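You operate a simulated robot arm through the tools that you are given. There is no shell and no other tool. Be economical: measure what you need, move in short steps, check, and stop when the job is done.

You run a simulated two-armed robot. Do the job below in one go: nothing can be reset, and whatever is moved stays where it is left.

## Task
Hold the red zip bag steady, unzip it and take out the grey rolled towel.
Fine: one hand holds the bag while the other pulls the zip; towel into the cream box; shut the flap and zip up again.

It is judged by the outcome, as a careful person would: the job done as asked, and still so three seconds after it is handed in. It fails if anything else is knocked over, pushed out of place, dropped, spilled or broken. Flat cloth is picked up by pressing the open fingertips on it (5 to 10 N) and closing them slowly along it; thin cloth reads only 2 to 8 mm in the jaws.

## Robot
Two 6-joint arms with two-finger parallel grippers on one trunk, on a base that drives. Base frame: it is fixed to the floor where the robot stands at the start and does not move with it; the origin is under the middle of the robot, x ahead of it, y to its left, z up. Lengths are in mm, angles in degrees, forces in N, time in s.
The left shoulder is at the start at [60, 187, 1097], the right one opposite. With the tool pointing down near the work surface each hand reaches from about 260 to 620 mm from the robot's upright axis, wherever it stands, measured 20 degrees to its own side. Places, roughly: red zip bag zip [500, 0, 900]; red zip bag flap [600, -100, 900]; open [600, 300, 800]. Payload 1.57 kg a hand.
The tool frame of a hand sits at the grasp point between the pads (the TCP): z along the fingers, y along the line on which they close. The tips reach 30 mm beyond it. Largest opening 110 mm; finger width 24, thickness 12; the body of the gripper, 48 by 112 mm, starts 78 mm behind the TCP.
Orientation is that of the tool frame in the base frame, as a unit quaternion [w, x, y, z]. With the fingers straight down and closing along the base's y, the tool's x points along the base's -x, its y along +y and its z along -z.

## Interface
- The arms move only by the tool nudge_tool. It takes "left_targets", "right_targets" or both (then of equal length, played together; a hand with none holds still); each is a list of rows, each an object of numbers (a shift or turn left out is 0, a gripper value left out holds the last): "dx", "dy", "dz": the shift along the tool's x, y, z in mm; "ax", "ay", "az": the turn, a rotation vector about the tool's x, y, z in degrees; "grip": the finger opening in mm, from 0 to 110. In form: [{"dx": .., "dy": .., "dz": .., "ax": .., "ay": .., "az": .., "grip": ..}, ...]. A call has 1 to 10 rows; each row is the pose to reach, as a shift and turn from the pose commanded when the call began, along the tool's axes at that moment. Each row takes 0.2 s and may step no farther than 50 mm and 8.6 degrees from the row before; otherwise, or with a gripper value out of range, the whole call is refused. Where a pose cannot be reached the arm comes as near as it can. A force on the tool above 40 N (or 10 N above the force at the start of the call, whichever is more), or a blocked arm, ends the call early, and 0.2 s more pass. Each finger travels about 153 mm/s and halts on what it meets, pressing with about 36 N; the grip force reading is that of the motor and also rises with nothing between the fingers. The clock runs only during rows and for 0.2 s after the last one: add rows that repeat a pose to give the fingers time. The reply holds the time, the measured pose of the TCP, the force on the tool along the base axes, the opening and the grip force, in the units named above and with some noise.
- Cameras (640 x 400 px; columns grow to the right, rows downward): "scene" is now at [22.6, -3.2, 1650.4]; the picture's right is [-0.03, -1.00, 0.00], its down [-0.66, 0.02, -0.75] and it looks along [0.75, -0.02, -0.66] (base axes); focal length 251 px, centre (320, 200). "left" rides on the left gripper at [70, -16, -141] in its tool frame; the picture's right is [0.23, 0.97, 0.00], its down [-0.86, 0.20, -0.48] and it looks along [-0.47, 0.11, 0.88] (tool axes); focal length 222 px, centre (320, 200). "right" rides on the right gripper at [70, 16, -141] in its tool frame; the picture's right is [-0.23, 0.97, 0.00], its down [-0.86, -0.20, -0.48] and it looks along [-0.47, -0.11, 0.88] (tool axes); focal length 222 px, centre (320, 200). There is no depth. A picture from a camera that has moved, and an enlarged one, comes with that camera's place and axes in the base frame and with its lens.
- grab_frame(camera): a new picture of that camera. The clock stands still meanwhile.
- lift_body(by): slides the trunk up (or, below 0, down) by that many mm; the arms and the scene camera ride with it, the base frame stays. It gives what a move gives, with no picture.
- roll_base(legs): drives the robot by 1 to 6 legs, each [ahead, left, turn to the left] in mm, mm and degrees, along the robot's own axes; the way and the turn of a leg run together, so that a leg with both is an arc; at most 1500 mm and 180 degrees a leg. The arms and the cameras ride along, it lands a little off, and it stops where it bumps. It gives what a move gives.
- turn_head(pan, tilt): turns the head with the scene camera to pan (to the left, within 86 degrees either way) and tilt (down, from -29 to 69), counted from straight ahead of the robot. It gives what a move gives.
- enlarge(camera, box): a new picture of the part [left, top, right, bottom] of that camera's present view, enlarged. The clock stands still meanwhile.
- sign_off(): hands the job in; it is judged then, once.

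Go step by step. Nothing tells you exact positions but the pictures and the camera data: compare them with the known pose of the tool, close in by small moves and look again before you grip or let go. The budget is 120 turns and 88 pictures, counting those below and the enlarged ones. Unless the task says otherwise, let go and move clear before handing in, and close with one line.

The tools are called after "Emit:" by a JSON object that holds its "name" and its "arguments". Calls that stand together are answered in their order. nudge_tool: Moves the arms, as the interface text tells. Its arguments: {"type":"object","properties":{"left_targets":{"type":"array"},"right_targets":{"type":"array"}},"required":[]} The other tools are called the same way: lift_body (by) slides the trunk up or down; roll_base (legs) drives the base; turn_head (pan, tilt) turns the head that bears the scene camera; grab_frame (camera) takes a picture; enlarge (camera, box) takes an enlarged picture of a part of a camera's view; sign_off () hands the job in.

At the start:

```text
time_s: 0.0
left_tool_pos: [464.0, 111.0, 1245.7]
left_ee_rot: [0.0, 0.0, 1.0, 0.0]
left_wrist_force: [-0.2, 0.4, 0.9]
left_width: 110.1
left_grip_force: 0.1
right_tool_pos: [464.7, -326.9, 1268.6]
right_ee_rot: [0.0, 0.0, 1.0, 0.0]
right_wrist_force: [0.8, 0.8, -0.9]
right_width: 110.1
right_grip_force: 0.0
trunk travel left (down, up): [-725.0, 265.0]
robot x, y, heading: [-0.6, 0.8, 0.1]
head pan, tilt: [-1.7, 41.5]
```

scene: 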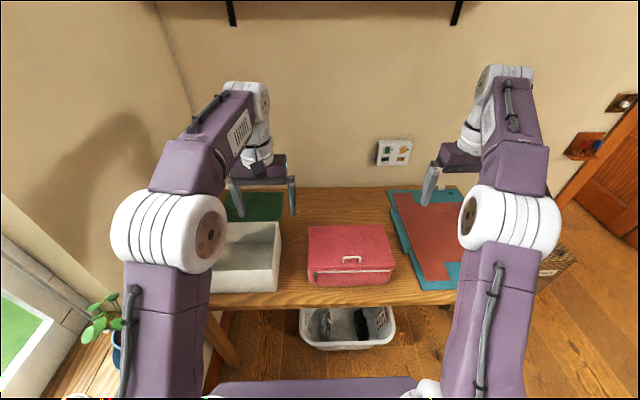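
right: 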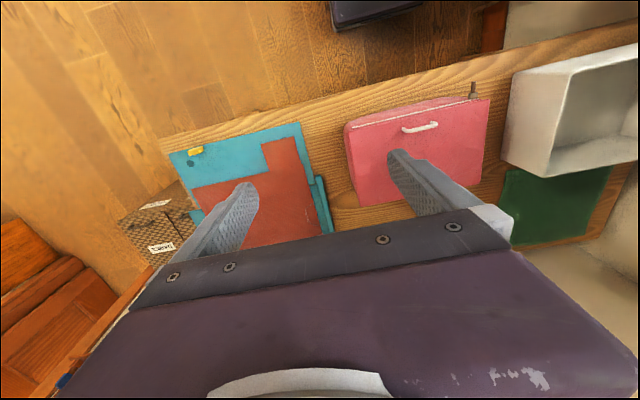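
left: 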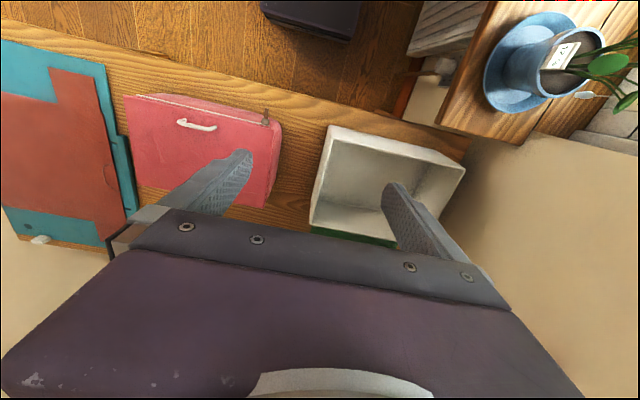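

I see the red bag in the middle with a white handle on its flap and the zip along the front edge, and the cream box to its left. I'll look closer first.

Emit:
{"name": "enlarge", "arguments": {"camera": "scene", "box": [280, 200, 420, 300]}}

Emit:
{"name": "enlarge", "arguments": {"camera": "left", "box": [100, 70, 300, 220]}}

```text
4.00 times, centred on (350, 250) of scene
camera zoom: at [22.6, -3.2, 1650.4], right [-0.03, -1.0, 0.0], down [-0.66, 0.02, -0.75], along [0.75, -0.02, -0.66], focal length 1004 px, centre (200, 0)
```

zoom: 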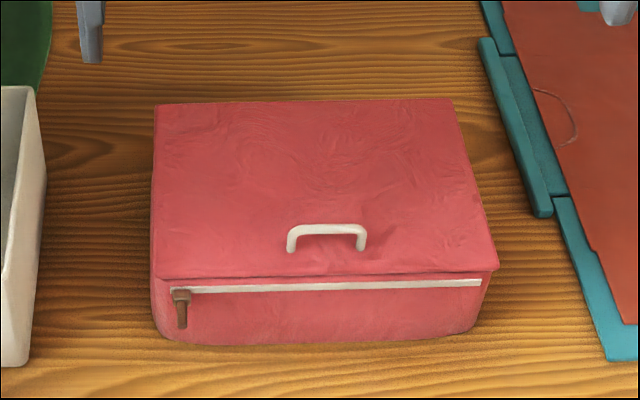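

```text
2.67 times, centred on (200, 145) of left
camera zoom: at [394.0, 95.1, 1387.2], right [-0.23, 0.97, 0.0], down [0.86, 0.2, 0.48], along [0.47, 0.11, -0.88], focal length 592 px, centre (640, 347)
```

zoom: 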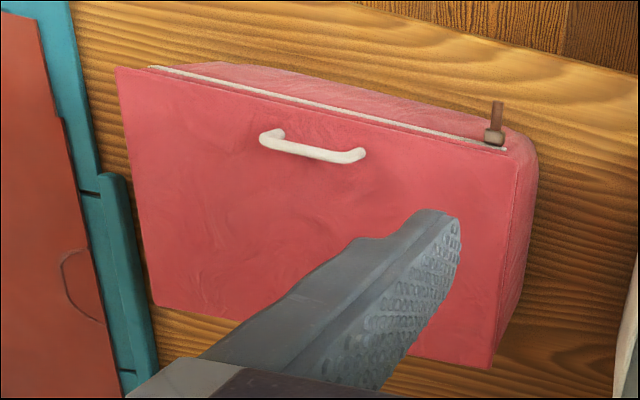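

The zip slider sits near (503, 0, 883) with its tab sticking out towards me, and the zip runs to about y = -262. My plan is to press the bag's left top with the left hand and pull the tab with the right, so I'm bringing both hands nearer.

Emit:
{"name": "nudge_tool", "arguments": {"left_targets": [{"dx": -17, "dy": -13, "dz": 31, "ax": 2, "grip": 60}, {"dx": -34, "dy": -25, "dz": 61, "ax": 4, "grip": 0}, {"dx": -51, "dy": -38, "dz": 92, "ax": 6, "grip": 0}, {"dx": -68, "dy": -50, "dz": 122, "ax": 9, "grip": 0}, {"dx": -85, "dy": -63, "dz": 153, "ax": 11, "grip": 0}, {"dx": -102, "dy": -76, "dz": 184, "ax": 13, "grip": 0}, {"dx": -119, "dy": -88, "dz": 214, "ax": 15, "grip": 0}, {"dx": -136, "dy": -101, "dz": 245, "ax": 17, "grip": 0}], "right_targets": [{"dx": -2, "dy": 28, "dz": 27, "grip": 80}, {"dx": -4, "dy": 57, "dz": 54, "grip": 60}, {"dx": -6, "dy": 85, "dz": 82, "grip": 60}, {"dx": -8, "dy": 113, "dz": 109, "grip": 60}, {"dx": -10, "dy": 142, "dz": 136, "grip": 60}, {"dx": -12, "dy": 170, "dz": 163, "grip": 60}, {"dx": -13, "dy": 198, "dz": 190, "grip": 60}, {"dx": -15, "dy": 227, "dz": 218, "grip": 60}]}}

Emit:
{"name": "grab_frame", "arguments": {"camera": "scene"}}

Emit:
{"name": "grab_frame", "arguments": {"camera": "right"}}

```text
time_s: 1.8
left_tool_pos: [590.4, 13.8, 998.6]
left_ee_rot: [0.0, 0.0, 0.989, -0.148]
left_wrist_force: [-1.2, -0.5, 1.0]
left_width: 0.0
left_grip_force: 20.8
left hand out of reach, approached as far as the arm can: row 8
right_tool_pos: [481.2, -99.9, 1049.0]
right_ee_rot: [-0.002, 0.0, 1.0, -0.001]
right_wrist_force: [-0.6, -0.4, -0.6]
right_width: 60.2
right_grip_force: 0.0
trunk travel left (down, up): [-725.0, 265.0]
robot x, y, heading: [-1.4, 2.0, 0.0]
head pan, tilt: [-1.7, 41.5]
```

```text
82 pictures are left
camera scene: at [23.8, -1.9, 1650.5], right [-0.03, -1.0, 0.0], down [-0.66, 0.02, -0.75], along [0.75, -0.02, -0.66], focal length 251 px, centre (320, 200)
```

scene: 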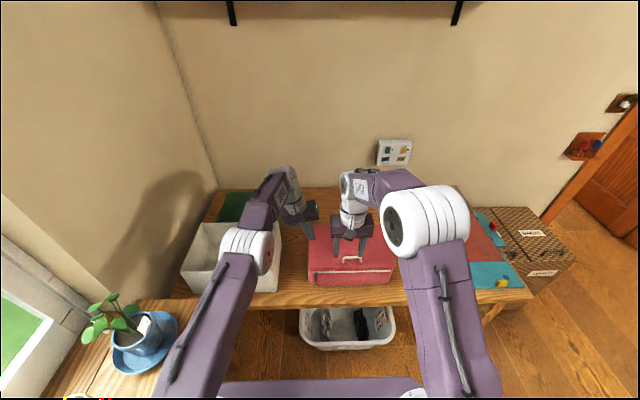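

```text
81 pictures are left
camera right: at [410.9, -84.3, 1191.0], right [0.23, 0.97, 0.0], down [0.86, -0.2, 0.48], along [0.46, -0.11, -0.88], focal length 222 px, centre (320, 200)
```

right: 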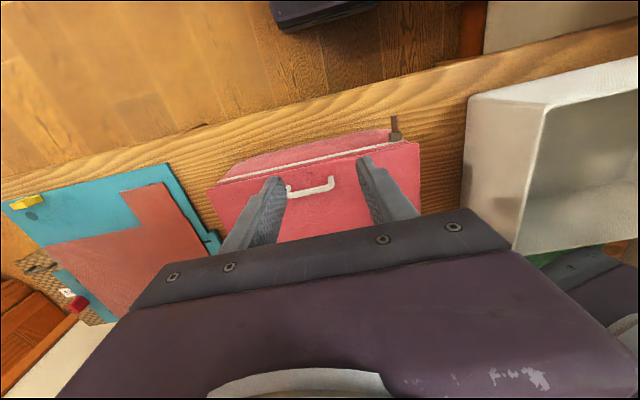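

The left arm is near its reach limit, so I'll drive 80 mm ahead and then check the tab position.

Emit:
{"name": "roll_base", "arguments": {"legs": [[80, 0, 0]]}}

Emit:
{"name": "grab_frame", "arguments": {"camera": "right"}}

Emit:
{"name": "grab_frame", "arguments": {"camera": "scene"}}

```text
time_s: 2.9
left_tool_pos: [666.5, 13.7, 999.8]
left_ee_rot: [0.001, 0.0, 0.989, -0.148]
left_wrist_force: [-0.4, -0.1, -0.3]
left_width: 0.0
left_grip_force: 21.0
right_tool_pos: [558.6, -99.6, 1051.1]
right_ee_rot: [-0.001, 0.0, 1.0, 0.0]
right_wrist_force: [0.7, -0.5, -0.1]
right_width: 59.9
right_grip_force: 0.1
trunk travel left (down, up): [-725.0, 265.0]
robot x, y, heading: [77.5, 2.6, -0.0]
head pan, tilt: [-1.7, 41.5]
```

```text
80 pictures are left
camera right: at [488.5, -85.4, 1192.1], right [0.23, 0.97, 0.0], down [0.85, -0.2, 0.48], along [0.47, -0.11, -0.88], focal length 222 px, centre (320, 200)
```

right: 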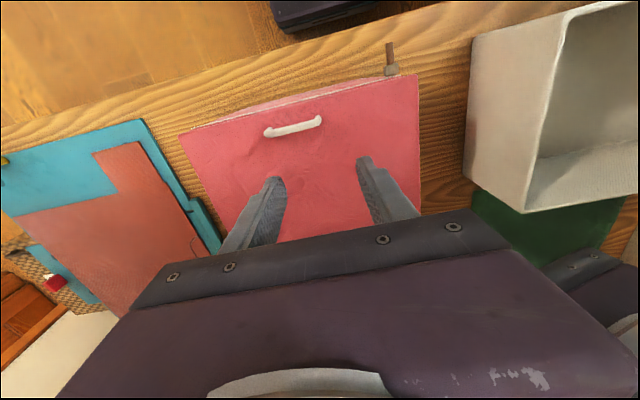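

```text
79 pictures are left
camera scene: at [100.6, -3.0, 1650.5], right [-0.03, -1.0, 0.0], down [-0.66, 0.02, -0.75], along [0.75, -0.02, -0.66], focal length 251 px, centre (320, 200)
```

scene: 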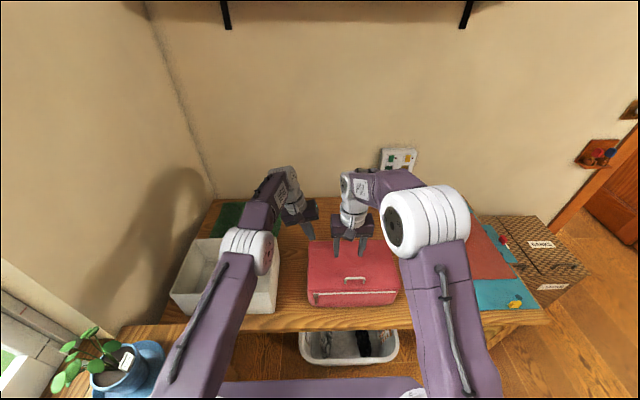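

Bag's lid top runs from y = 26 to about -280, and the tab spans x 474 to 503 at y ≈ -1. I'll bring the left tip just above the lid's left side and the right hand above the tab.

Emit:
{"name": "nudge_tool", "arguments": {"left_targets": [{"dx": 7, "dy": 1, "dz": 18}, {"dx": 13, "dy": 3, "dz": 36}, {"dx": 20, "dy": 4, "dz": 53}, {"dx": 26, "dy": 6, "dz": 66}], "right_targets": [{"dx": 20, "dy": 24, "dz": 22}, {"dx": 40, "dy": 49, "dz": 45}, {"dx": 60, "dy": 73, "dz": 68}, {"dx": 79, "dy": 98, "dz": 91, "grip": 44}]}}

Emit:
{"name": "grab_frame", "arguments": {"camera": "right"}}

Emit:
{"name": "grab_frame", "arguments": {"camera": "left"}}

Emit:
{"name": "enlarge", "arguments": {"camera": "scene", "box": [260, 160, 420, 320]}}

```text
time_s: 4.0
left_tool_pos: [647.4, 0.8, 942.8]
left_ee_rot: [0.015, 0.0, 0.988, -0.151]
left_wrist_force: [-4.8, 7.8, 15.3]
left_width: 0.0
left_grip_force: 21.0
right_tool_pos: [478.3, -2.7, 960.3]
right_ee_rot: [0.001, -0.001, 1.0, 0.0]
right_wrist_force: [0.5, -0.2, 0.6]
right_width: 43.9
right_grip_force: 0.1
trunk travel left (down, up): [-725.0, 265.0]
robot x, y, heading: [78.9, -2.4, -0.0]
head pan, tilt: [-1.7, 41.5]
stopped in row 4 (left hand): the force on the tool passed its limit (the readings are from after the stop); the commanded pose is now the measured one
```

```text
78 pictures are left
camera right: at [407.4, 11.7, 1101.5], right [0.23, 0.97, 0.0], down [0.85, -0.2, 0.48], along [0.47, -0.11, -0.88], focal length 222 px, centre (320, 200)
```

right: 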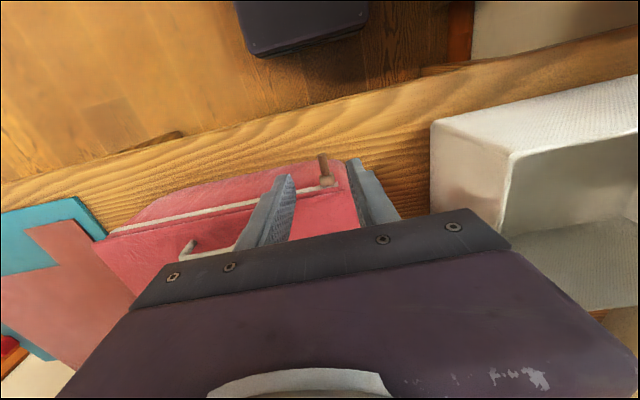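

```text
77 pictures are left
camera left: at [572.2, 26.7, 1080.6], right [-0.22, 0.93, -0.3], down [0.84, 0.34, 0.42], along [0.49, -0.16, -0.86], focal length 222 px, centre (320, 200)
```

left: 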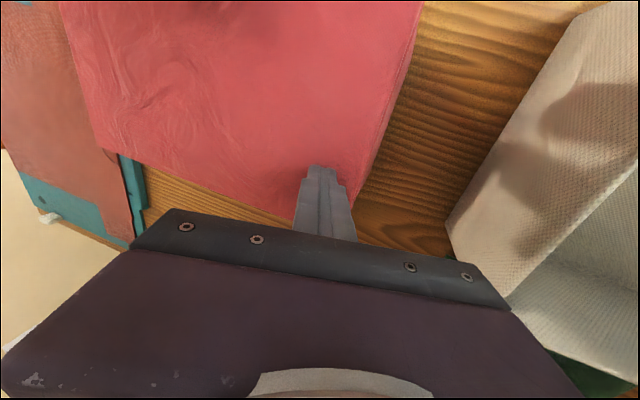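

```text
2.50 times, centred on (340, 240) of scene
camera zoom: at [97.0, -1.8, 1650.6], right [-0.03, -1.0, 0.0], down [-0.66, 0.02, -0.75], along [0.75, -0.02, -0.66], focal length 628 px, centre (270, 100)
```

zoom: 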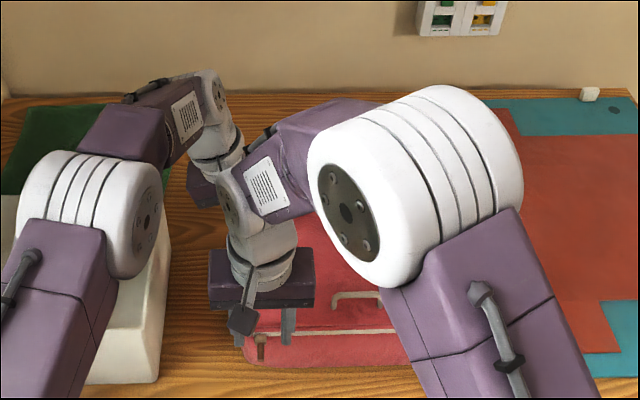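

The left fingertips are pressing the lid (about 15 N at z ≈ 908), and the slider hasn't moved. I'll lower the right fingers around the tab.

Emit:
{"name": "nudge_tool", "arguments": {"right_targets": [{"dy": 1, "dz": 25}, {"dx": -1, "dy": 2, "dz": 50}, {"dx": -1, "dy": 2, "dz": 73}]}}

Emit:
{"name": "grab_frame", "arguments": {"camera": "right"}}

```text
time_s: 4.8
left_tool_pos: [647.1, 0.6, 942.7]
left_ee_rot: [0.015, -0.001, 0.988, -0.152]
left_wrist_force: [-0.3, 7.1, 23.3]
left_width: 0.2
left_grip_force: 21.8
right_tool_pos: [478.3, -1.8, 888.7]
right_ee_rot: [0.001, 0.0, 1.0, -0.001]
right_wrist_force: [0.2, 0.7, 0.5]
right_width: 43.6
right_grip_force: 0.1
trunk travel left (down, up): [-725.0, 265.0]
robot x, y, heading: [80.8, 1.3, 0.1]
head pan, tilt: [-1.7, 41.5]
```

```text
75 pictures are left
camera right: at [408.5, 13.3, 1029.7], right [0.23, 0.97, 0.0], down [0.85, -0.2, 0.48], along [0.47, -0.11, -0.88], focal length 222 px, centre (320, 200)
```

right: 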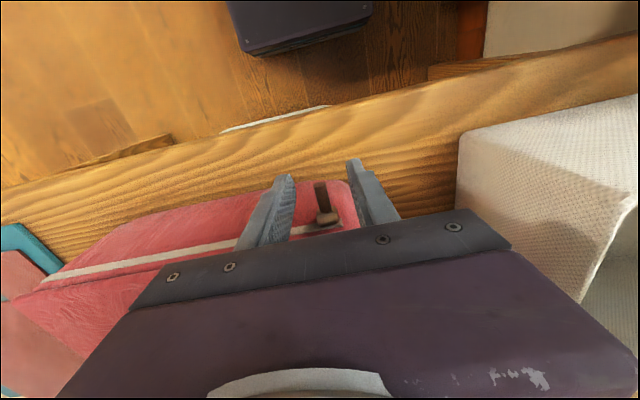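

The tab is between the right fingers, so I'll close on it.

Emit:
{"name": "nudge_tool", "arguments": {"right_targets": [{"grip": 30}, {"grip": 15}, {"grip": 0}, {"grip": 0}]}}

Emit:
{"name": "grab_frame", "arguments": {"camera": "right"}}

```text
time_s: 5.8
left_tool_pos: [648.0, -1.2, 943.0]
left_ee_rot: [0.014, 0.0, 0.988, -0.152]
left_wrist_force: [1.8, 4.6, 30.0]
left_width: 0.1
left_grip_force: 21.3
right_tool_pos: [479.7, -2.4, 887.7]
right_ee_rot: [0.001, 0.0, 1.0, 0.0]
right_wrist_force: [-0.1, -0.2, 0.8]
right_width: 7.5
right_grip_force: 26.3
trunk travel left (down, up): [-725.0, 265.0]
robot x, y, heading: [81.9, -3.0, -0.3]
head pan, tilt: [-1.7, 41.5]
```

```text
74 pictures are left
camera right: at [408.5, 12.7, 1029.7], right [0.23, 0.97, 0.0], down [0.85, -0.2, 0.48], along [0.47, -0.11, -0.88], focal length 222 px, centre (320, 200)
```

right: 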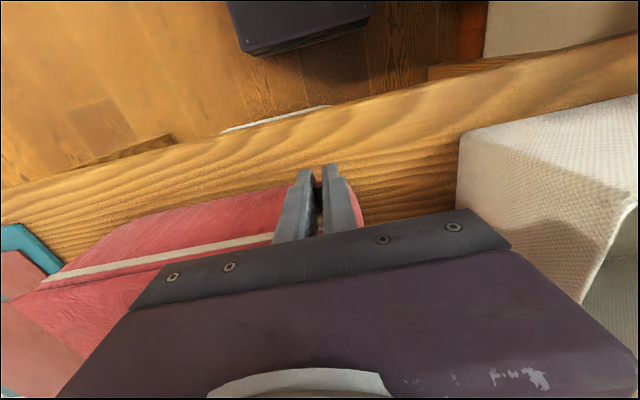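

The tab is gripped at 7.5 mm wide. Next is a short test pull towards -y.

Emit:
{"name": "nudge_tool", "arguments": {"right_targets": [{"dy": -10}, {"dy": -20}, {"dy": -30}, {"dy": -40}]}}

Emit:
{"name": "grab_frame", "arguments": {"camera": "right"}}

```text
time_s: 6.8
left_tool_pos: [646.1, -0.6, 942.8]
left_ee_rot: [0.014, -0.001, 0.988, -0.151]
left_wrist_force: [7.4, 1.1, 25.3]
left_width: 0.1
left_grip_force: 22.0
right_tool_pos: [479.2, -43.0, 887.0]
right_ee_rot: [0.002, -0.002, 1.0, 0.0]
right_wrist_force: [-3.1, -0.3, 18.6]
right_width: 7.6
right_grip_force: 26.7
trunk travel left (down, up): [-725.0, 265.0]
robot x, y, heading: [75.9, 2.1, -0.0]
head pan, tilt: [-1.7, 41.5]
```

```text
73 pictures are left
camera right: at [408.5, -28.1, 1028.6], right [0.23, 0.97, 0.0], down [0.85, -0.2, 0.48], along [0.47, -0.11, -0.88], focal length 222 px, centre (320, 200)
```

right: 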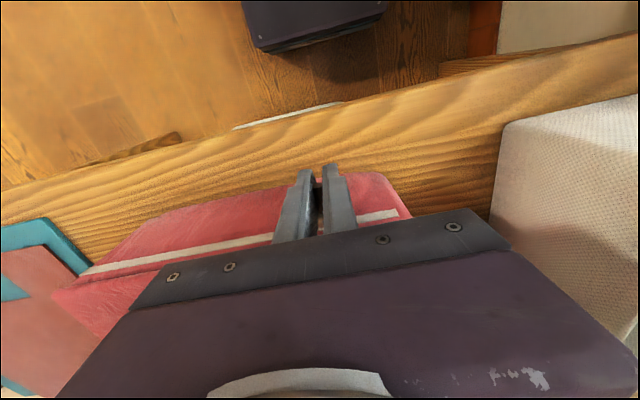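

The slider follows and the bag stays put. I'm continuing the pull, slightly raised to ease the vertical force.

Emit:
{"name": "nudge_tool", "arguments": {"right_targets": [{"dy": -10, "dz": -1}, {"dy": -20, "dz": -2}, {"dy": -30, "dz": -2}, {"dy": -40, "dz": -2}, {"dy": -50, "dz": -2}, {"dy": -60, "dz": -2}, {"dy": -70, "dz": -2}, {"dy": -80, "dz": -2}]}}

Emit:
{"name": "grab_frame", "arguments": {"camera": "right"}}

```text
time_s: 8.6
left_tool_pos: [646.5, -1.2, 942.3]
left_ee_rot: [0.015, 0.0, 0.988, -0.151]
left_wrist_force: [-0.9, 1.4, 34.6]
left_width: 0.2
left_grip_force: 21.3
right_tool_pos: [479.0, -123.2, 890.4]
right_ee_rot: [0.001, 0.0, 1.0, 0.0]
right_wrist_force: [0.0, 0.3, -7.7]
right_width: 7.6
right_grip_force: 27.1
trunk travel left (down, up): [-725.0, 265.0]
robot x, y, heading: [77.2, -1.3, 0.0]
head pan, tilt: [-1.7, 41.5]
```

```text
72 pictures are left
camera right: at [409.0, -108.3, 1030.8], right [0.23, 0.97, 0.0], down [0.85, -0.2, 0.48], along [0.47, -0.11, -0.88], focal length 222 px, centre (320, 200)
```

right: 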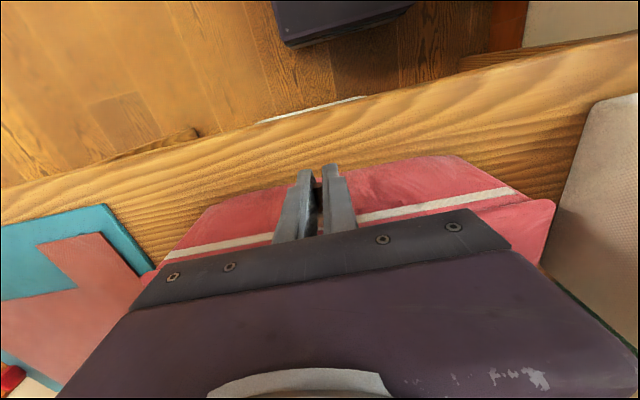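

It's working well. I'm pulling on to near the far end while easing the left press slightly.

Emit:
{"name": "nudge_tool", "arguments": {"left_targets": [{"dz": -1}, {"dz": -1}, {"dz": -1}, {"dz": -1}, {"dz": -1}, {"dz": -1}, {"dz": -1}, {"dz": -1}, {"dz": -1}, {"dz": -1}], "right_targets": [{"dy": -13, "dz": 1}, {"dy": -26, "dz": 1}, {"dy": -39, "dz": 1}, {"dy": -52, "dz": 1}, {"dy": -65, "dz": 1}, {"dy": -78, "dz": 1}, {"dy": -91, "dz": 1}, {"dy": -104, "dz": 1}, {"dy": -117, "dz": 1}, {"dy": -130, "dz": 1}]}}

Emit:
{"name": "grab_frame", "arguments": {"camera": "right"}}

```text
time_s: 10.8
left_tool_pos: [646.9, -1.8, 942.2]
left_ee_rot: [0.014, -0.001, 0.988, -0.151]
left_wrist_force: [-1.0, -5.3, 24.0]
left_width: 0.0
left_grip_force: 21.1
right_tool_pos: [480.3, -252.4, 887.8]
right_ee_rot: [0.003, 0.0, 1.0, 0.001]
right_wrist_force: [5.6, 1.2, 13.1]
right_width: 7.8
right_grip_force: 26.6
trunk travel left (down, up): [-725.0, 265.0]
robot x, y, heading: [79.8, 3.0, 0.4]
head pan, tilt: [-1.7, 41.5]
```

```text
71 pictures are left
camera right: at [409.1, -237.1, 1029.5], right [0.23, 0.97, 0.0], down [0.85, -0.2, 0.48], along [0.47, -0.11, -0.88], focal length 222 px, centre (320, 200)
```

right: 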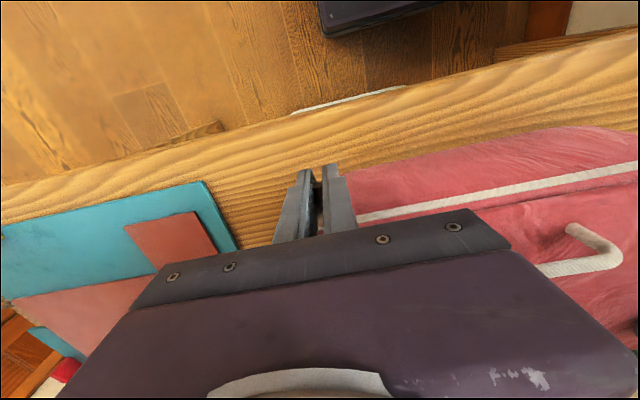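

The slider is nearly at the right end, so I'll pull gently on to the stop.

Emit:
{"name": "nudge_tool", "arguments": {"right_targets": [{"dy": -4, "dz": -1}, {"dy": -8, "dz": -1}, {"dy": -12, "dz": -1}, {"dy": -16, "dz": -1}]}}

Emit:
{"name": "grab_frame", "arguments": {"camera": "right"}}

```text
time_s: 11.6
left_tool_pos: [646.6, -0.6, 942.8]
left_ee_rot: [0.014, -0.001, 0.988, -0.153]
left_wrist_force: [-2.6, -0.9, 9.8]
left_width: 0.1
left_grip_force: 21.4
right_tool_pos: [481.8, -259.8, 889.0]
right_ee_rot: [0.001, -0.002, 1.0, 0.0]
right_wrist_force: [4.2, 11.8, 6.3]
right_width: 7.4
right_grip_force: 26.5
trunk travel left (down, up): [-725.0, 265.0]
robot x, y, heading: [78.5, 2.0, -0.3]
head pan, tilt: [-1.7, 41.5]
stopped in row 3 (right hand): the force on the tool passed its limit (the readings are from after the stop); the commanded pose is now the measured one
```

```text
70 pictures are left
camera right: at [411.3, -244.8, 1030.2], right [0.22, 0.97, 0.0], down [0.86, -0.19, 0.48], along [0.47, -0.11, -0.88], focal length 222 px, centre (320, 200)
```

right: 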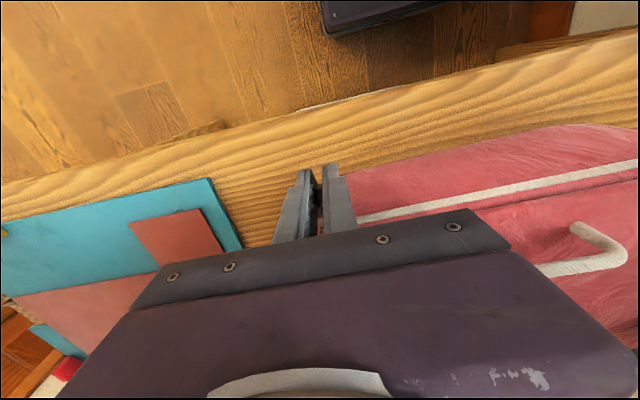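

The zip is at its end stop at y ≈ -260. I'll release the tab, raise both hands clear, and look at the handle and flap.

Emit:
{"name": "nudge_tool", "arguments": {"right_targets": [{"grip": 20}, {"grip": 40}, {"dz": -40, "grip": 40}, {"dz": -80, "grip": 40}, {"dz": -120, "grip": 40}], "left_targets": [{}, {}, {"dz": -20}, {"dz": -40}, {"dz": -60}]}}

Emit:
{"name": "grab_frame", "arguments": {"camera": "right"}}

Emit:
{"name": "enlarge", "arguments": {"camera": "scene", "box": [290, 220, 410, 320]}}

```text
time_s: 12.8
left_tool_pos: [645.9, 15.4, 999.0]
left_ee_rot: [0.012, -0.002, 0.988, -0.152]
left_wrist_force: [-0.1, 0.1, -0.6]
left_width: 0.3
left_grip_force: 21.2
right_tool_pos: [484.0, -260.5, 1008.7]
right_ee_rot: [0.0, -0.001, 1.0, 0.0]
right_wrist_force: [0.8, 0.3, 1.1]
right_width: 39.8
right_grip_force: 0.1
trunk travel left (down, up): [-725.0, 265.0]
robot x, y, heading: [82.1, 1.0, 0.0]
head pan, tilt: [-1.7, 41.5]
```

```text
69 pictures are left
camera right: at [413.0, -245.4, 1150.4], right [0.22, 0.97, 0.0], down [0.86, -0.2, 0.48], along [0.47, -0.11, -0.88], focal length 222 px, centre (320, 200)
```

right: 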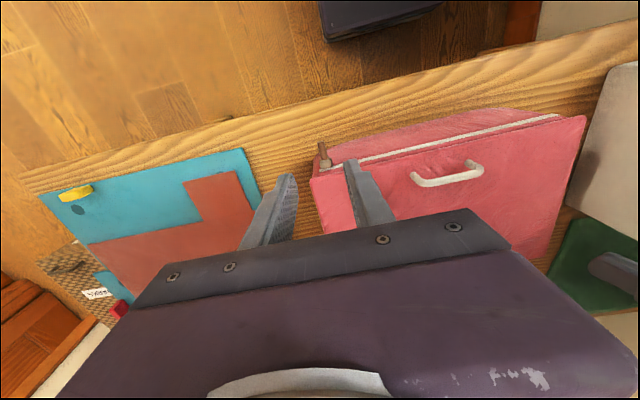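

```text
4.00 times, centred on (350, 270) of scene
camera zoom: at [101.2, -2.5, 1650.3], right [-0.03, -1.0, 0.0], down [-0.66, 0.02, -0.75], along [0.75, -0.02, -0.66], focal length 1004 px, centre (200, -80)
```

zoom: 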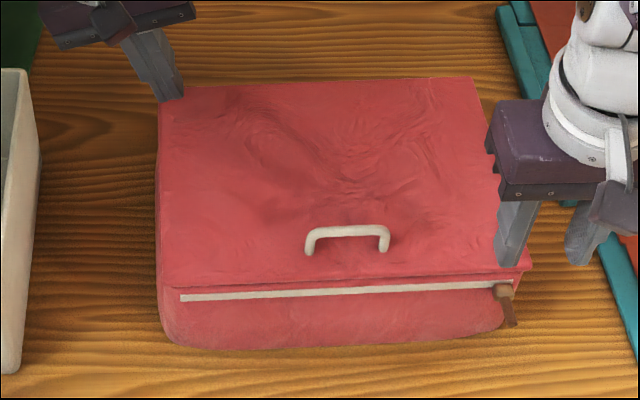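

The handle bar is at about (539, -133, 927), 22 mm above the lid, and the hinge is at x ≈ 712. I'll rotate the right hand 90° so it closes along x over the bar.

Emit:
{"name": "nudge_tool", "arguments": {"right_targets": [{"dx": -5, "dy": 13, "dz": -5, "az": -8.5}, {"dx": -11, "dy": 25, "dz": -10, "az": -17}, {"dx": -16, "dy": 38, "dz": -15, "az": -25.5}, {"dx": -22, "dy": 51, "dz": -20, "az": -34}, {"dx": -27, "dy": 63, "dz": -20, "az": -42.5}, {"dx": -32, "dy": 76, "dz": -20, "az": -51}, {"dx": -38, "dy": 89, "dz": -20, "az": -59.5}, {"dx": -43, "dy": 102, "dz": -20, "az": -68}, {"dx": -49, "dy": 114, "dz": -20, "az": -76.5}, {"dx": -54, "dy": 127, "dz": -20, "az": -85}], "left_targets": [{"dx": 4, "dy": 6, "dz": -8}, {"dx": 8, "dy": 12, "dz": -16}, {"dx": 12, "dy": 18, "dz": -24}, {"dx": 16, "dy": 24, "dz": -32}, {"dx": 20, "dy": 30, "dz": -40}, {"dx": 24, "dy": 36, "dz": -48}, {"dx": 28, "dy": 42, "dz": -56}, {"dx": 32, "dy": 48, "dz": -64}, {"dx": 36, "dy": 54, "dz": -72}, {"dx": 40, "dy": 60, "dz": -80}]}}

Emit:
{"name": "nudge_tool", "arguments": {"right_targets": [{"az": -5, "grip": 40}]}}

Emit:
{"name": "grab_frame", "arguments": {"camera": "right"}}

Emit:
{"name": "grab_frame", "arguments": {"camera": "scene"}}

```text
time_s: 15.0
left_tool_pos: [604.4, 98.6, 1054.8]
left_ee_rot: [0.012, -0.002, 0.988, -0.153]
left_wrist_force: [-0.2, 0.3, -0.5]
left_width: 0.1
left_grip_force: 21.7
right_tool_pos: [535.5, -133.2, 1026.9]
right_ee_rot: [0.0, -0.677, 0.736, 0.001]
right_wrist_force: [-0.7, -0.3, 0.6]
right_width: 39.9
right_grip_force: 0.1
trunk travel left (down, up): [-725.0, 265.0]
robot x, y, heading: [78.0, -2.5, -0.0]
head pan, tilt: [-1.7, 41.5]
```

```text
time_s: 15.4
left_tool_pos: [605.4, 98.0, 1055.1]
left_ee_rot: [0.011, -0.001, 0.988, -0.152]
left_wrist_force: [0.8, 0.2, 1.9]
left_width: 0.0
left_grip_force: 21.5
right_tool_pos: [536.0, -135.1, 1026.8]
right_ee_rot: [0.0, 0.708, -0.706, -0.001]
right_wrist_force: [0.0, -0.3, 0.2]
right_width: 40.1
right_grip_force: 0.1
trunk travel left (down, up): [-725.0, 265.0]
robot x, y, heading: [79.8, 0.1, 0.1]
head pan, tilt: [-1.7, 41.5]
```

```text
67 pictures are left
camera right: at [519.5, -206.0, 1168.8], right [-0.97, 0.22, 0.0], down [0.2, 0.86, 0.48], along [0.11, 0.47, -0.88], focal length 222 px, centre (320, 200)
```

right: 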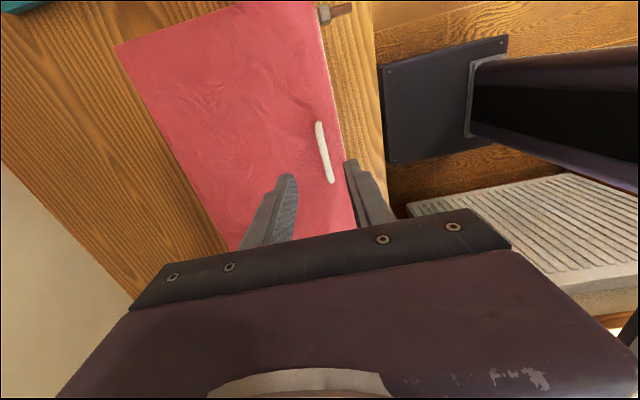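

```text
66 pictures are left
camera scene: at [102.2, -2.8, 1650.4], right [-0.03, -1.0, 0.0], down [-0.66, 0.02, -0.75], along [0.75, -0.02, -0.66], focal length 251 px, centre (320, 200)
```

scene: 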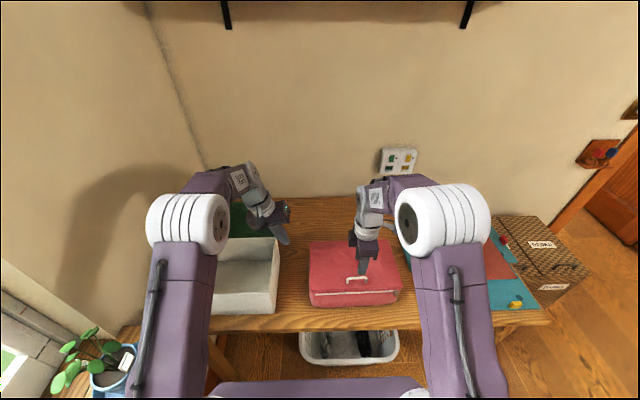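

The bar lies between the fingers, so I'll lower until the tips are about 9 mm above the lid and check.

Emit:
{"name": "nudge_tool", "arguments": {"right_targets": [{"dz": 40}, {"dz": 70}, {"dz": 82}]}}

Emit:
{"name": "grab_frame", "arguments": {"camera": "right"}}

Emit:
{"name": "enlarge", "arguments": {"camera": "scene", "box": [310, 230, 410, 310]}}

```text
time_s: 16.2
left_tool_pos: [605.5, 96.1, 1056.6]
left_ee_rot: [0.012, -0.001, 0.988, -0.153]
left_wrist_force: [0.3, -0.6, -0.9]
left_width: 0.0
left_grip_force: 21.8
right_tool_pos: [535.8, -135.9, 946.4]
right_ee_rot: [-0.001, 0.708, -0.706, -0.001]
right_wrist_force: [0.2, 0.6, -0.5]
right_width: 40.1
right_grip_force: 0.1
trunk travel left (down, up): [-725.0, 265.0]
robot x, y, heading: [81.6, 0.2, 0.2]
head pan, tilt: [-1.7, 41.5]
```

```text
65 pictures are left
camera right: at [519.2, -206.0, 1087.9], right [-0.97, 0.22, 0.0], down [0.2, 0.86, 0.48], along [0.11, 0.47, -0.88], focal length 222 px, centre (320, 200)
```

right: 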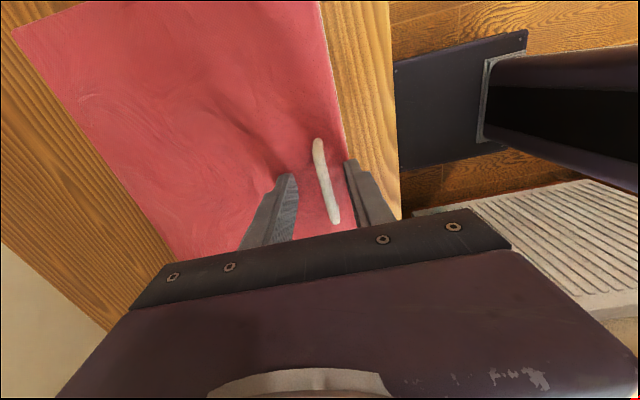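

```text
5.00 times, centred on (360, 270) of scene
camera zoom: at [102.0, -2.7, 1650.4], right [-0.03, -1.0, 0.0], down [-0.66, 0.02, -0.75], along [0.75, -0.02, -0.66], focal length 1255 px, centre (120, -150)
```

zoom: 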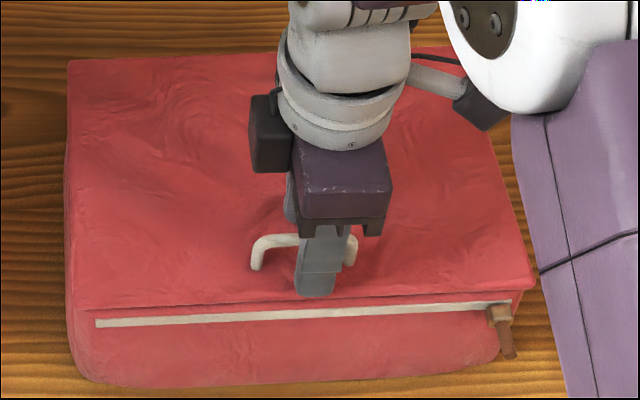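

The fingers straddle the bar. I'll close, then lift slightly to test.

Emit:
{"name": "nudge_tool", "arguments": {"right_targets": [{"grip": 25}, {"grip": 8}, {"grip": 0}, {"grip": 0}, {"dz": -8, "grip": 0}, {"dz": -16, "grip": 0}]}}

Emit:
{"name": "enlarge", "arguments": {"camera": "scene", "box": [290, 210, 430, 322]}}

```text
time_s: 17.6
left_tool_pos: [606.5, 96.5, 1056.3]
left_ee_rot: [0.011, -0.001, 0.988, -0.153]
left_wrist_force: [-0.6, -0.1, 0.1]
left_width: 0.0
left_grip_force: 21.4
right_tool_pos: [537.6, -135.4, 962.2]
right_ee_rot: [-0.001, 0.707, -0.707, -0.001]
right_wrist_force: [2.4, 0.2, 0.5]
right_width: 7.5
right_grip_force: 26.6
trunk travel left (down, up): [-725.0, 265.0]
robot x, y, heading: [76.1, 2.1, 0.1]
head pan, tilt: [-1.7, 41.5]
```

```text
3.57 times, centred on (360, 266) of scene
camera zoom: at [102.8, -2.8, 1650.4], right [-0.03, -1.0, 0.0], down [-0.66, 0.02, -0.75], along [0.75, -0.02, -0.66], focal length 897 px, centre (177, -36)
```

zoom: 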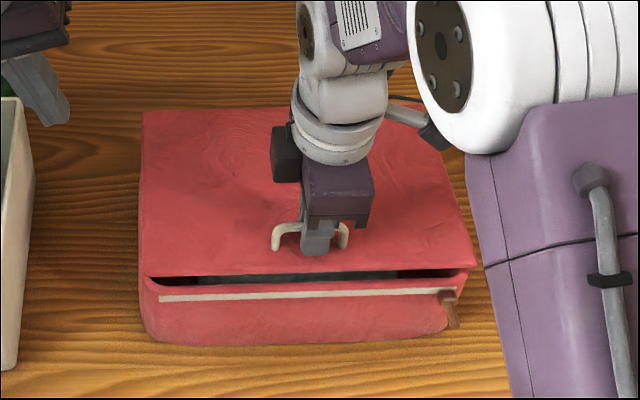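

The flap lifts freely. I'm following its hinge arc to about 45°.

Emit:
{"name": "nudge_tool", "arguments": {"right_targets": [{"dy": -4, "dz": -15}, {"dy": -10, "dz": -29}, {"dy": -16, "dz": -43}, {"dy": -24, "dz": -56}, {"dy": -33, "dz": -69}, {"dy": -43, "dz": -81}, {"dy": -54, "dz": -92}, {"dy": -65, "dz": -102}]}}

Emit:
{"name": "grab_frame", "arguments": {"camera": "scene"}}

Emit:
{"name": "grab_frame", "arguments": {"camera": "left"}}

```text
time_s: 19.4
left_tool_pos: [606.2, 96.2, 1055.5]
left_ee_rot: [0.011, -0.001, 0.988, -0.152]
left_wrist_force: [0.0, 0.0, -0.1]
left_width: 0.0
left_grip_force: 21.8
right_tool_pos: [602.0, -134.0, 1064.5]
right_ee_rot: [0.0, 0.709, -0.706, -0.001]
right_wrist_force: [2.2, -1.3, -0.6]
right_width: 7.1
right_grip_force: 26.9
trunk travel left (down, up): [-725.0, 265.0]
robot x, y, heading: [77.6, -0.3, 0.2]
head pan, tilt: [-1.7, 41.5]
```

```text
62 pictures are left
camera scene: at [103.5, -3.4, 1650.4], right [-0.03, -1.0, 0.0], down [-0.66, 0.02, -0.75], along [0.75, -0.02, -0.66], focal length 251 px, centre (320, 200)
```

scene: 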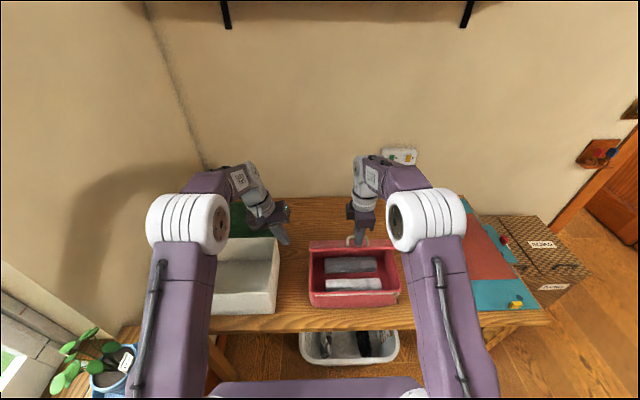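

```text
61 pictures are left
camera left: at [532.9, 123.2, 1193.8], right [-0.23, 0.93, -0.3], down [0.84, 0.34, 0.41], along [0.49, -0.16, -0.86], focal length 222 px, centre (320, 200)
```

left: 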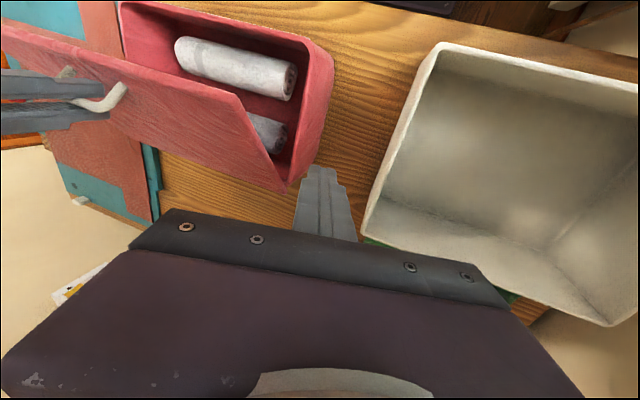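

The bag is open and there are two rolls inside. I need to tell which is the grey towel.

Emit:
{"name": "enlarge", "arguments": {"camera": "scene", "box": [300, 235, 410, 315]}}

Emit:
{"name": "enlarge", "arguments": {"camera": "left", "box": [100, 0, 340, 200]}}

```text
5.00 times, centred on (355, 275) of scene
camera zoom: at [103.5, -3.4, 1650.4], right [-0.03, -1.0, 0.0], down [-0.66, 0.02, -0.75], along [0.75, -0.02, -0.66], focal length 1255 px, centre (145, -175)
```

zoom: 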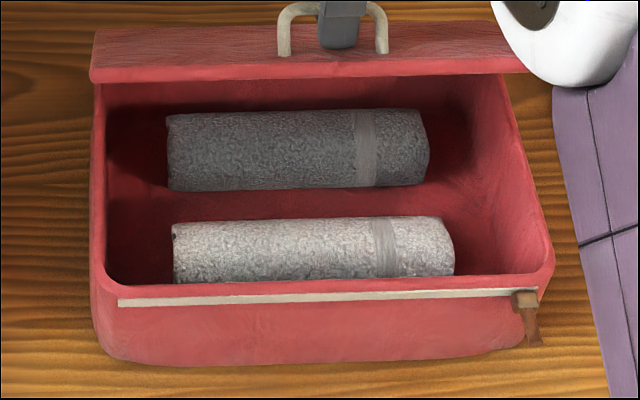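

```text
2.00 times, centred on (220, 100) of left
camera zoom: at [532.9, 123.2, 1193.8], right [-0.23, 0.93, -0.3], down [0.84, 0.34, 0.41], along [0.49, -0.16, -0.86], focal length 444 px, centre (520, 400)
```

zoom: 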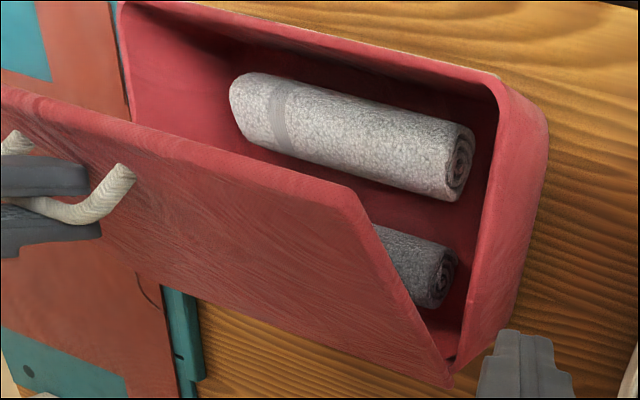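

I can't judge the colours while the lid shades the rear roll, so I'll open further along the arc.

Emit:
{"name": "nudge_tool", "arguments": {"right_targets": [{"dy": -7, "dz": -5}, {"dy": -14, "dz": -9}, {"dy": -27, "dz": -17}, {"dy": -41, "dz": -23}, {"dy": -56, "dz": -29}, {"dy": -71, "dz": -33}, {"dy": -86, "dz": -36}]}}

Emit:
{"name": "grab_frame", "arguments": {"camera": "left"}}

Emit:
{"name": "enlarge", "arguments": {"camera": "scene", "box": [280, 205, 420, 315]}}

```text
time_s: 21.0
left_tool_pos: [606.5, 97.6, 1054.7]
left_ee_rot: [0.011, -0.001, 0.988, -0.154]
left_wrist_force: [-0.5, 0.5, 1.1]
left_width: 0.0
left_grip_force: 21.6
right_tool_pos: [660.5, -136.7, 1093.5]
right_ee_rot: [0.001, 0.708, -0.706, -0.001]
right_wrist_force: [-0.3, 2.1, -3.1]
right_width: 7.2
right_grip_force: 26.3
right hand out of reach, approached as far as the arm can: row 6, 7
trunk travel left (down, up): [-725.0, 265.0]
robot x, y, heading: [81.6, 2.5, 0.0]
head pan, tilt: [-1.7, 41.5]
```

```text
58 pictures are left
camera left: at [532.7, 123.9, 1193.8], right [-0.23, 0.93, -0.3], down [0.84, 0.34, 0.41], along [0.49, -0.16, -0.86], focal length 222 px, centre (320, 200)
```

left: 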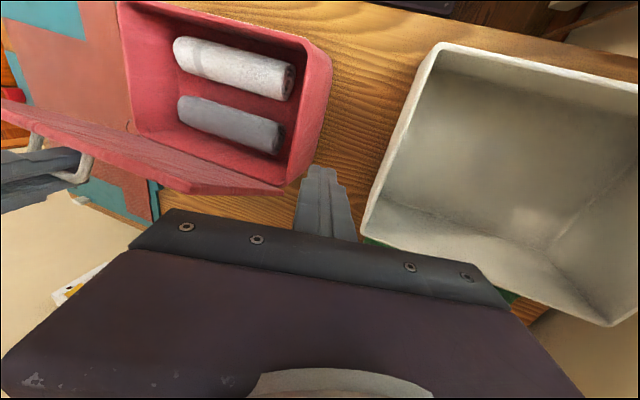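

```text
3.64 times, centred on (350, 260) of scene
camera zoom: at [103.2, -2.5, 1650.4], right [-0.03, -1.0, 0.0], down [-0.66, 0.02, -0.75], along [0.75, -0.02, -0.66], focal length 913 px, centre (211, -18)
```

zoom: 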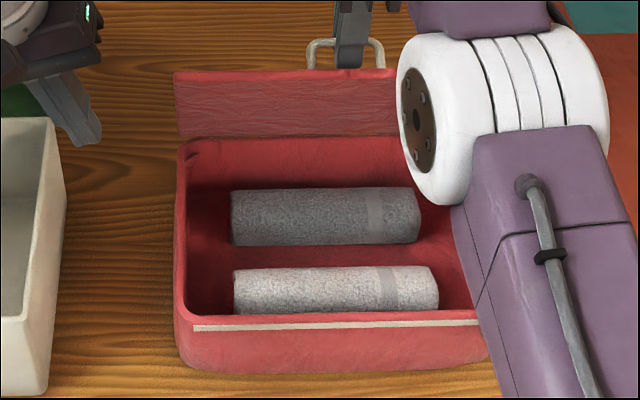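

With the light on them, the rear roll is clearly grey and the front one is white. The arm is at its reach limit, so I'll drive gently ahead, since the arc is nearly level here, to bring the flap past upright.

Emit:
{"name": "roll_base", "arguments": {"legs": [[75, 0, 0]]}}

Emit:
{"name": "grab_frame", "arguments": {"camera": "scene"}}

Emit:
{"name": "grab_frame", "arguments": {"camera": "left"}}

```text
time_s: 22.0
left_tool_pos: [679.9, 96.5, 1057.6]
left_ee_rot: [0.012, 0.0, 0.988, -0.153]
left_wrist_force: [-0.5, -0.1, 0.2]
left_width: 0.2
left_grip_force: 21.7
right_tool_pos: [734.0, -136.2, 1093.0]
right_ee_rot: [-0.001, 0.708, -0.707, 0.001]
right_wrist_force: [-1.1, 1.6, -4.9]
right_width: 7.4
right_grip_force: 26.5
trunk travel left (down, up): [-725.0, 265.0]
robot x, y, heading: [154.1, 4.5, -0.2]
head pan, tilt: [-1.7, 41.5]
```

```text
56 pictures are left
camera scene: at [175.3, -2.8, 1650.4], right [-0.03, -1.0, 0.0], down [-0.66, 0.02, -0.75], along [0.75, -0.02, -0.66], focal length 251 px, centre (320, 200)
```

scene: 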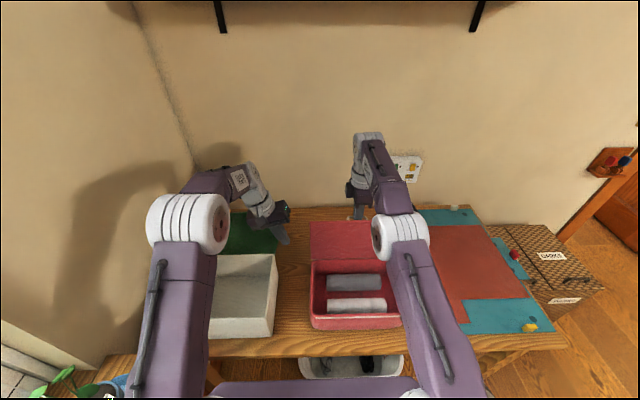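

```text
55 pictures are left
camera left: at [605.6, 123.4, 1194.8], right [-0.22, 0.93, -0.3], down [0.84, 0.34, 0.42], along [0.49, -0.16, -0.86], focal length 222 px, centre (320, 200)
```

left: 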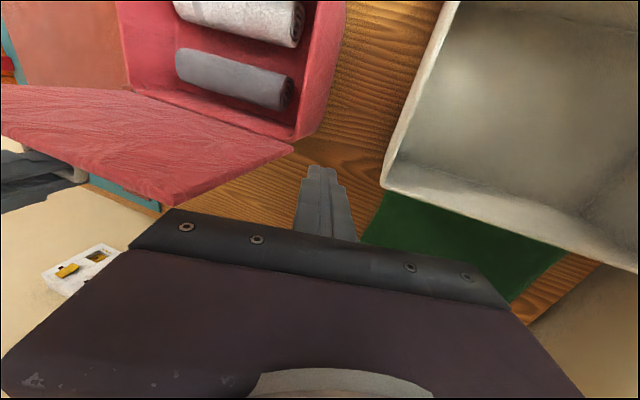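

The flap is about upright. I'll go a little further past vertical so it can rest open.

Emit:
{"name": "roll_base", "arguments": {"legs": [[45, 0, 0]]}}

Emit:
{"name": "grab_frame", "arguments": {"camera": "left"}}

Emit:
{"name": "enlarge", "arguments": {"camera": "scene", "box": [180, 180, 460, 400]}}

```text
time_s: 22.9
left_tool_pos: [722.0, 95.8, 1057.3]
left_ee_rot: [0.013, 0.001, 0.988, -0.153]
left_wrist_force: [-0.9, -0.5, 0.1]
left_width: 0.1
left_grip_force: 21.5
right_tool_pos: [775.7, -136.8, 1096.0]
right_ee_rot: [-0.001, 0.708, -0.706, 0.0]
right_wrist_force: [-1.9, 0.8, -3.8]
right_width: 7.0
right_grip_force: 26.7
trunk travel left (down, up): [-725.0, 265.0]
robot x, y, heading: [195.7, 1.4, -0.0]
head pan, tilt: [-1.7, 41.5]
```

```text
54 pictures are left
camera left: at [646.7, 123.3, 1196.4], right [-0.22, 0.93, -0.3], down [0.84, 0.34, 0.42], along [0.49, -0.16, -0.86], focal length 222 px, centre (320, 200)
```

left: 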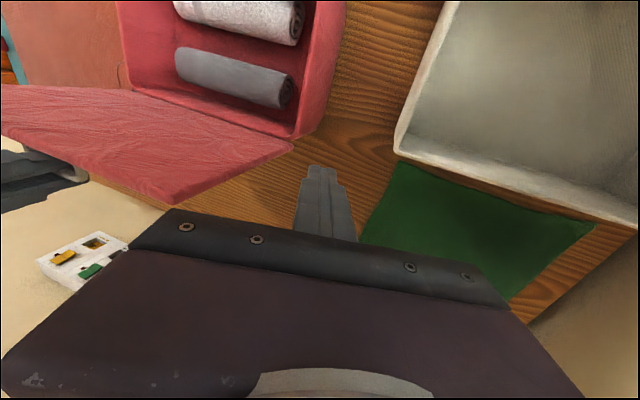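

```text
1.82 times, centred on (320, 290) of scene
camera zoom: at [215.1, -3.0, 1650.6], right [-0.03, -1.0, 0.0], down [-0.66, 0.02, -0.75], along [0.75, -0.02, -0.66], focal length 456 px, centre (320, 36)
```

zoom: 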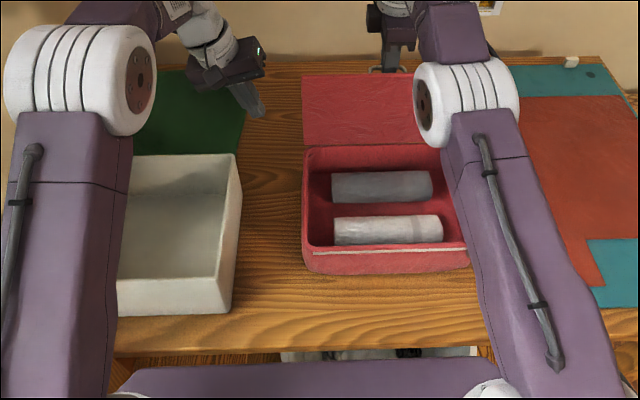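

The flap stops at about 90°, and that last drive slid the bag roughly 40 mm back; I'll put it back. First I'll check whether the flap stands by itself by opening the right fingers a little around the bar.

Emit:
{"name": "nudge_tool", "arguments": {"right_targets": [{"grip": 12}, {"grip": 18}, {"grip": 24}, {"grip": 24}, {"grip": 24}]}}

Emit:
{"name": "grab_frame", "arguments": {"camera": "right"}}

Emit:
{"name": "grab_frame", "arguments": {"camera": "left"}}

```text
time_s: 24.1
left_tool_pos: [724.8, 96.3, 1056.3]
left_ee_rot: [0.011, -0.001, 0.988, -0.154]
left_wrist_force: [0.6, -0.3, -0.3]
left_width: 0.0
left_grip_force: 21.7
right_tool_pos: [778.1, -136.7, 1093.3]
right_ee_rot: [0.001, 0.708, -0.707, -0.001]
right_wrist_force: [-0.2, 0.5, 0.7]
right_width: 23.9
right_grip_force: 0.0
trunk travel left (down, up): [-725.0, 265.0]
robot x, y, heading: [200.9, 1.6, 0.1]
head pan, tilt: [-1.7, 41.5]
```

```text
52 pictures are left
camera right: at [762.7, -208.1, 1234.7], right [-0.97, 0.22, 0.0], down [0.2, 0.86, 0.48], along [0.11, 0.47, -0.88], focal length 222 px, centre (320, 200)
```

right: 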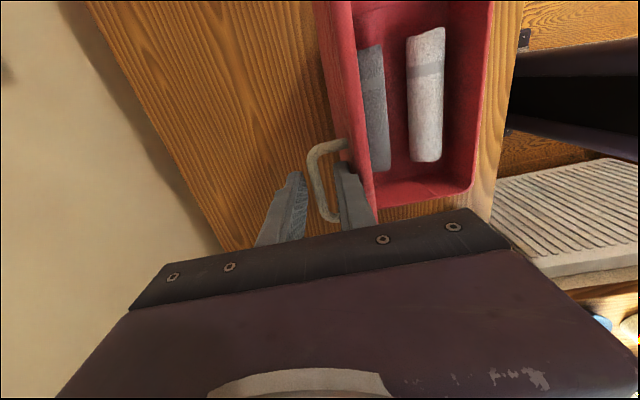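

```text
51 pictures are left
camera left: at [651.2, 123.5, 1194.4], right [-0.22, 0.93, -0.3], down [0.84, 0.34, 0.42], along [0.49, -0.16, -0.86], focal length 222 px, centre (320, 200)
```

left: 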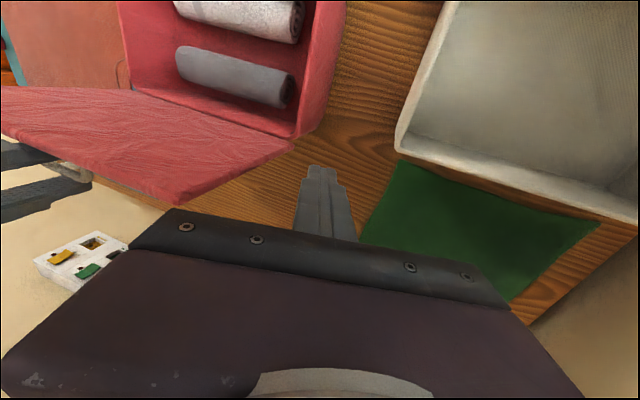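

The flap stands on its own. I'll lift the right hand off, then put the left closed fingertips above the bag's front-left inside corner so I can draw the bag back to its place.

Emit:
{"name": "nudge_tool", "arguments": {"right_targets": [{"dz": -25}, {"dz": -50}, {"dz": -80}, {"dz": -80, "dx": 40}, {"dz": -80, "dx": 80, "dy": 20}, {"dz": -80, "dx": 110, "dy": 55}, {"dz": -80, "dx": 140, "dy": 90}], "left_targets": [{}, {}, {"dx": 30, "dy": -21, "dz": 7, "ax": -3.4}, {"dx": 60, "dy": -43, "dz": 13, "ax": -6.8}, {"dx": 90, "dy": -64, "dz": 20, "ax": -10.2}, {"dx": 120, "dy": -86, "dz": 26, "ax": -13.6}, {"dx": 149, "dy": -107, "dz": 32, "ax": -17}]}}

Emit:
{"name": "grab_frame", "arguments": {"camera": "left"}}

Emit:
{"name": "grab_frame", "arguments": {"camera": "scene"}}

```text
time_s: 25.7
left_tool_pos: [573.1, -17.9, 1056.8]
left_ee_rot: [0.013, -0.003, 1.0, -0.005]
left_wrist_force: [0.4, 0.2, -0.3]
left_width: 0.5
left_grip_force: 20.9
right_tool_pos: [687.5, -279.9, 1174.5]
right_ee_rot: [-0.002, 0.709, -0.706, 0.0]
right_wrist_force: [0.4, -0.4, 0.1]
right_width: 23.9
right_grip_force: 0.0
right hand out of reach, approached as far as the arm can: row 1, 2, 3, 4, 5
trunk travel left (down, up): [-725.0, 265.0]
robot x, y, heading: [201.0, -0.4, 0.0]
head pan, tilt: [-1.7, 41.5]
```

```text
50 pictures are left
camera left: at [499.3, -32.4, 1196.8], right [-0.23, 0.97, -0.01], down [0.84, 0.21, 0.5], along [0.49, 0.1, -0.87], focal length 222 px, centre (320, 200)
```

left: 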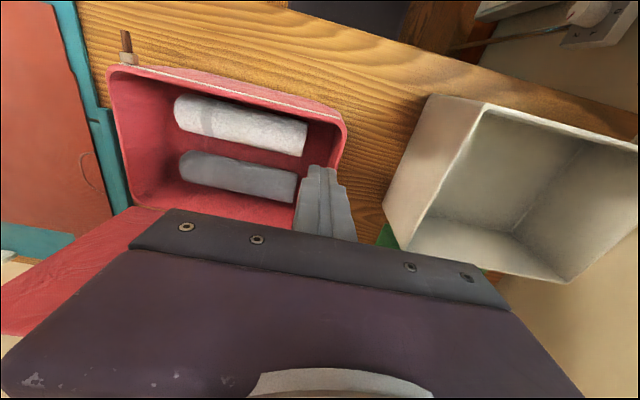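

```text
49 pictures are left
camera scene: at [218.4, -4.2, 1650.4], right [-0.03, -1.0, 0.0], down [-0.66, 0.02, -0.75], along [0.75, -0.02, -0.66], focal length 251 px, centre (320, 200)
```

scene: 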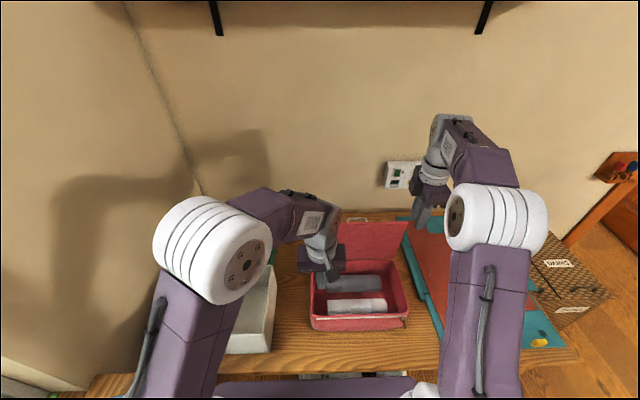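

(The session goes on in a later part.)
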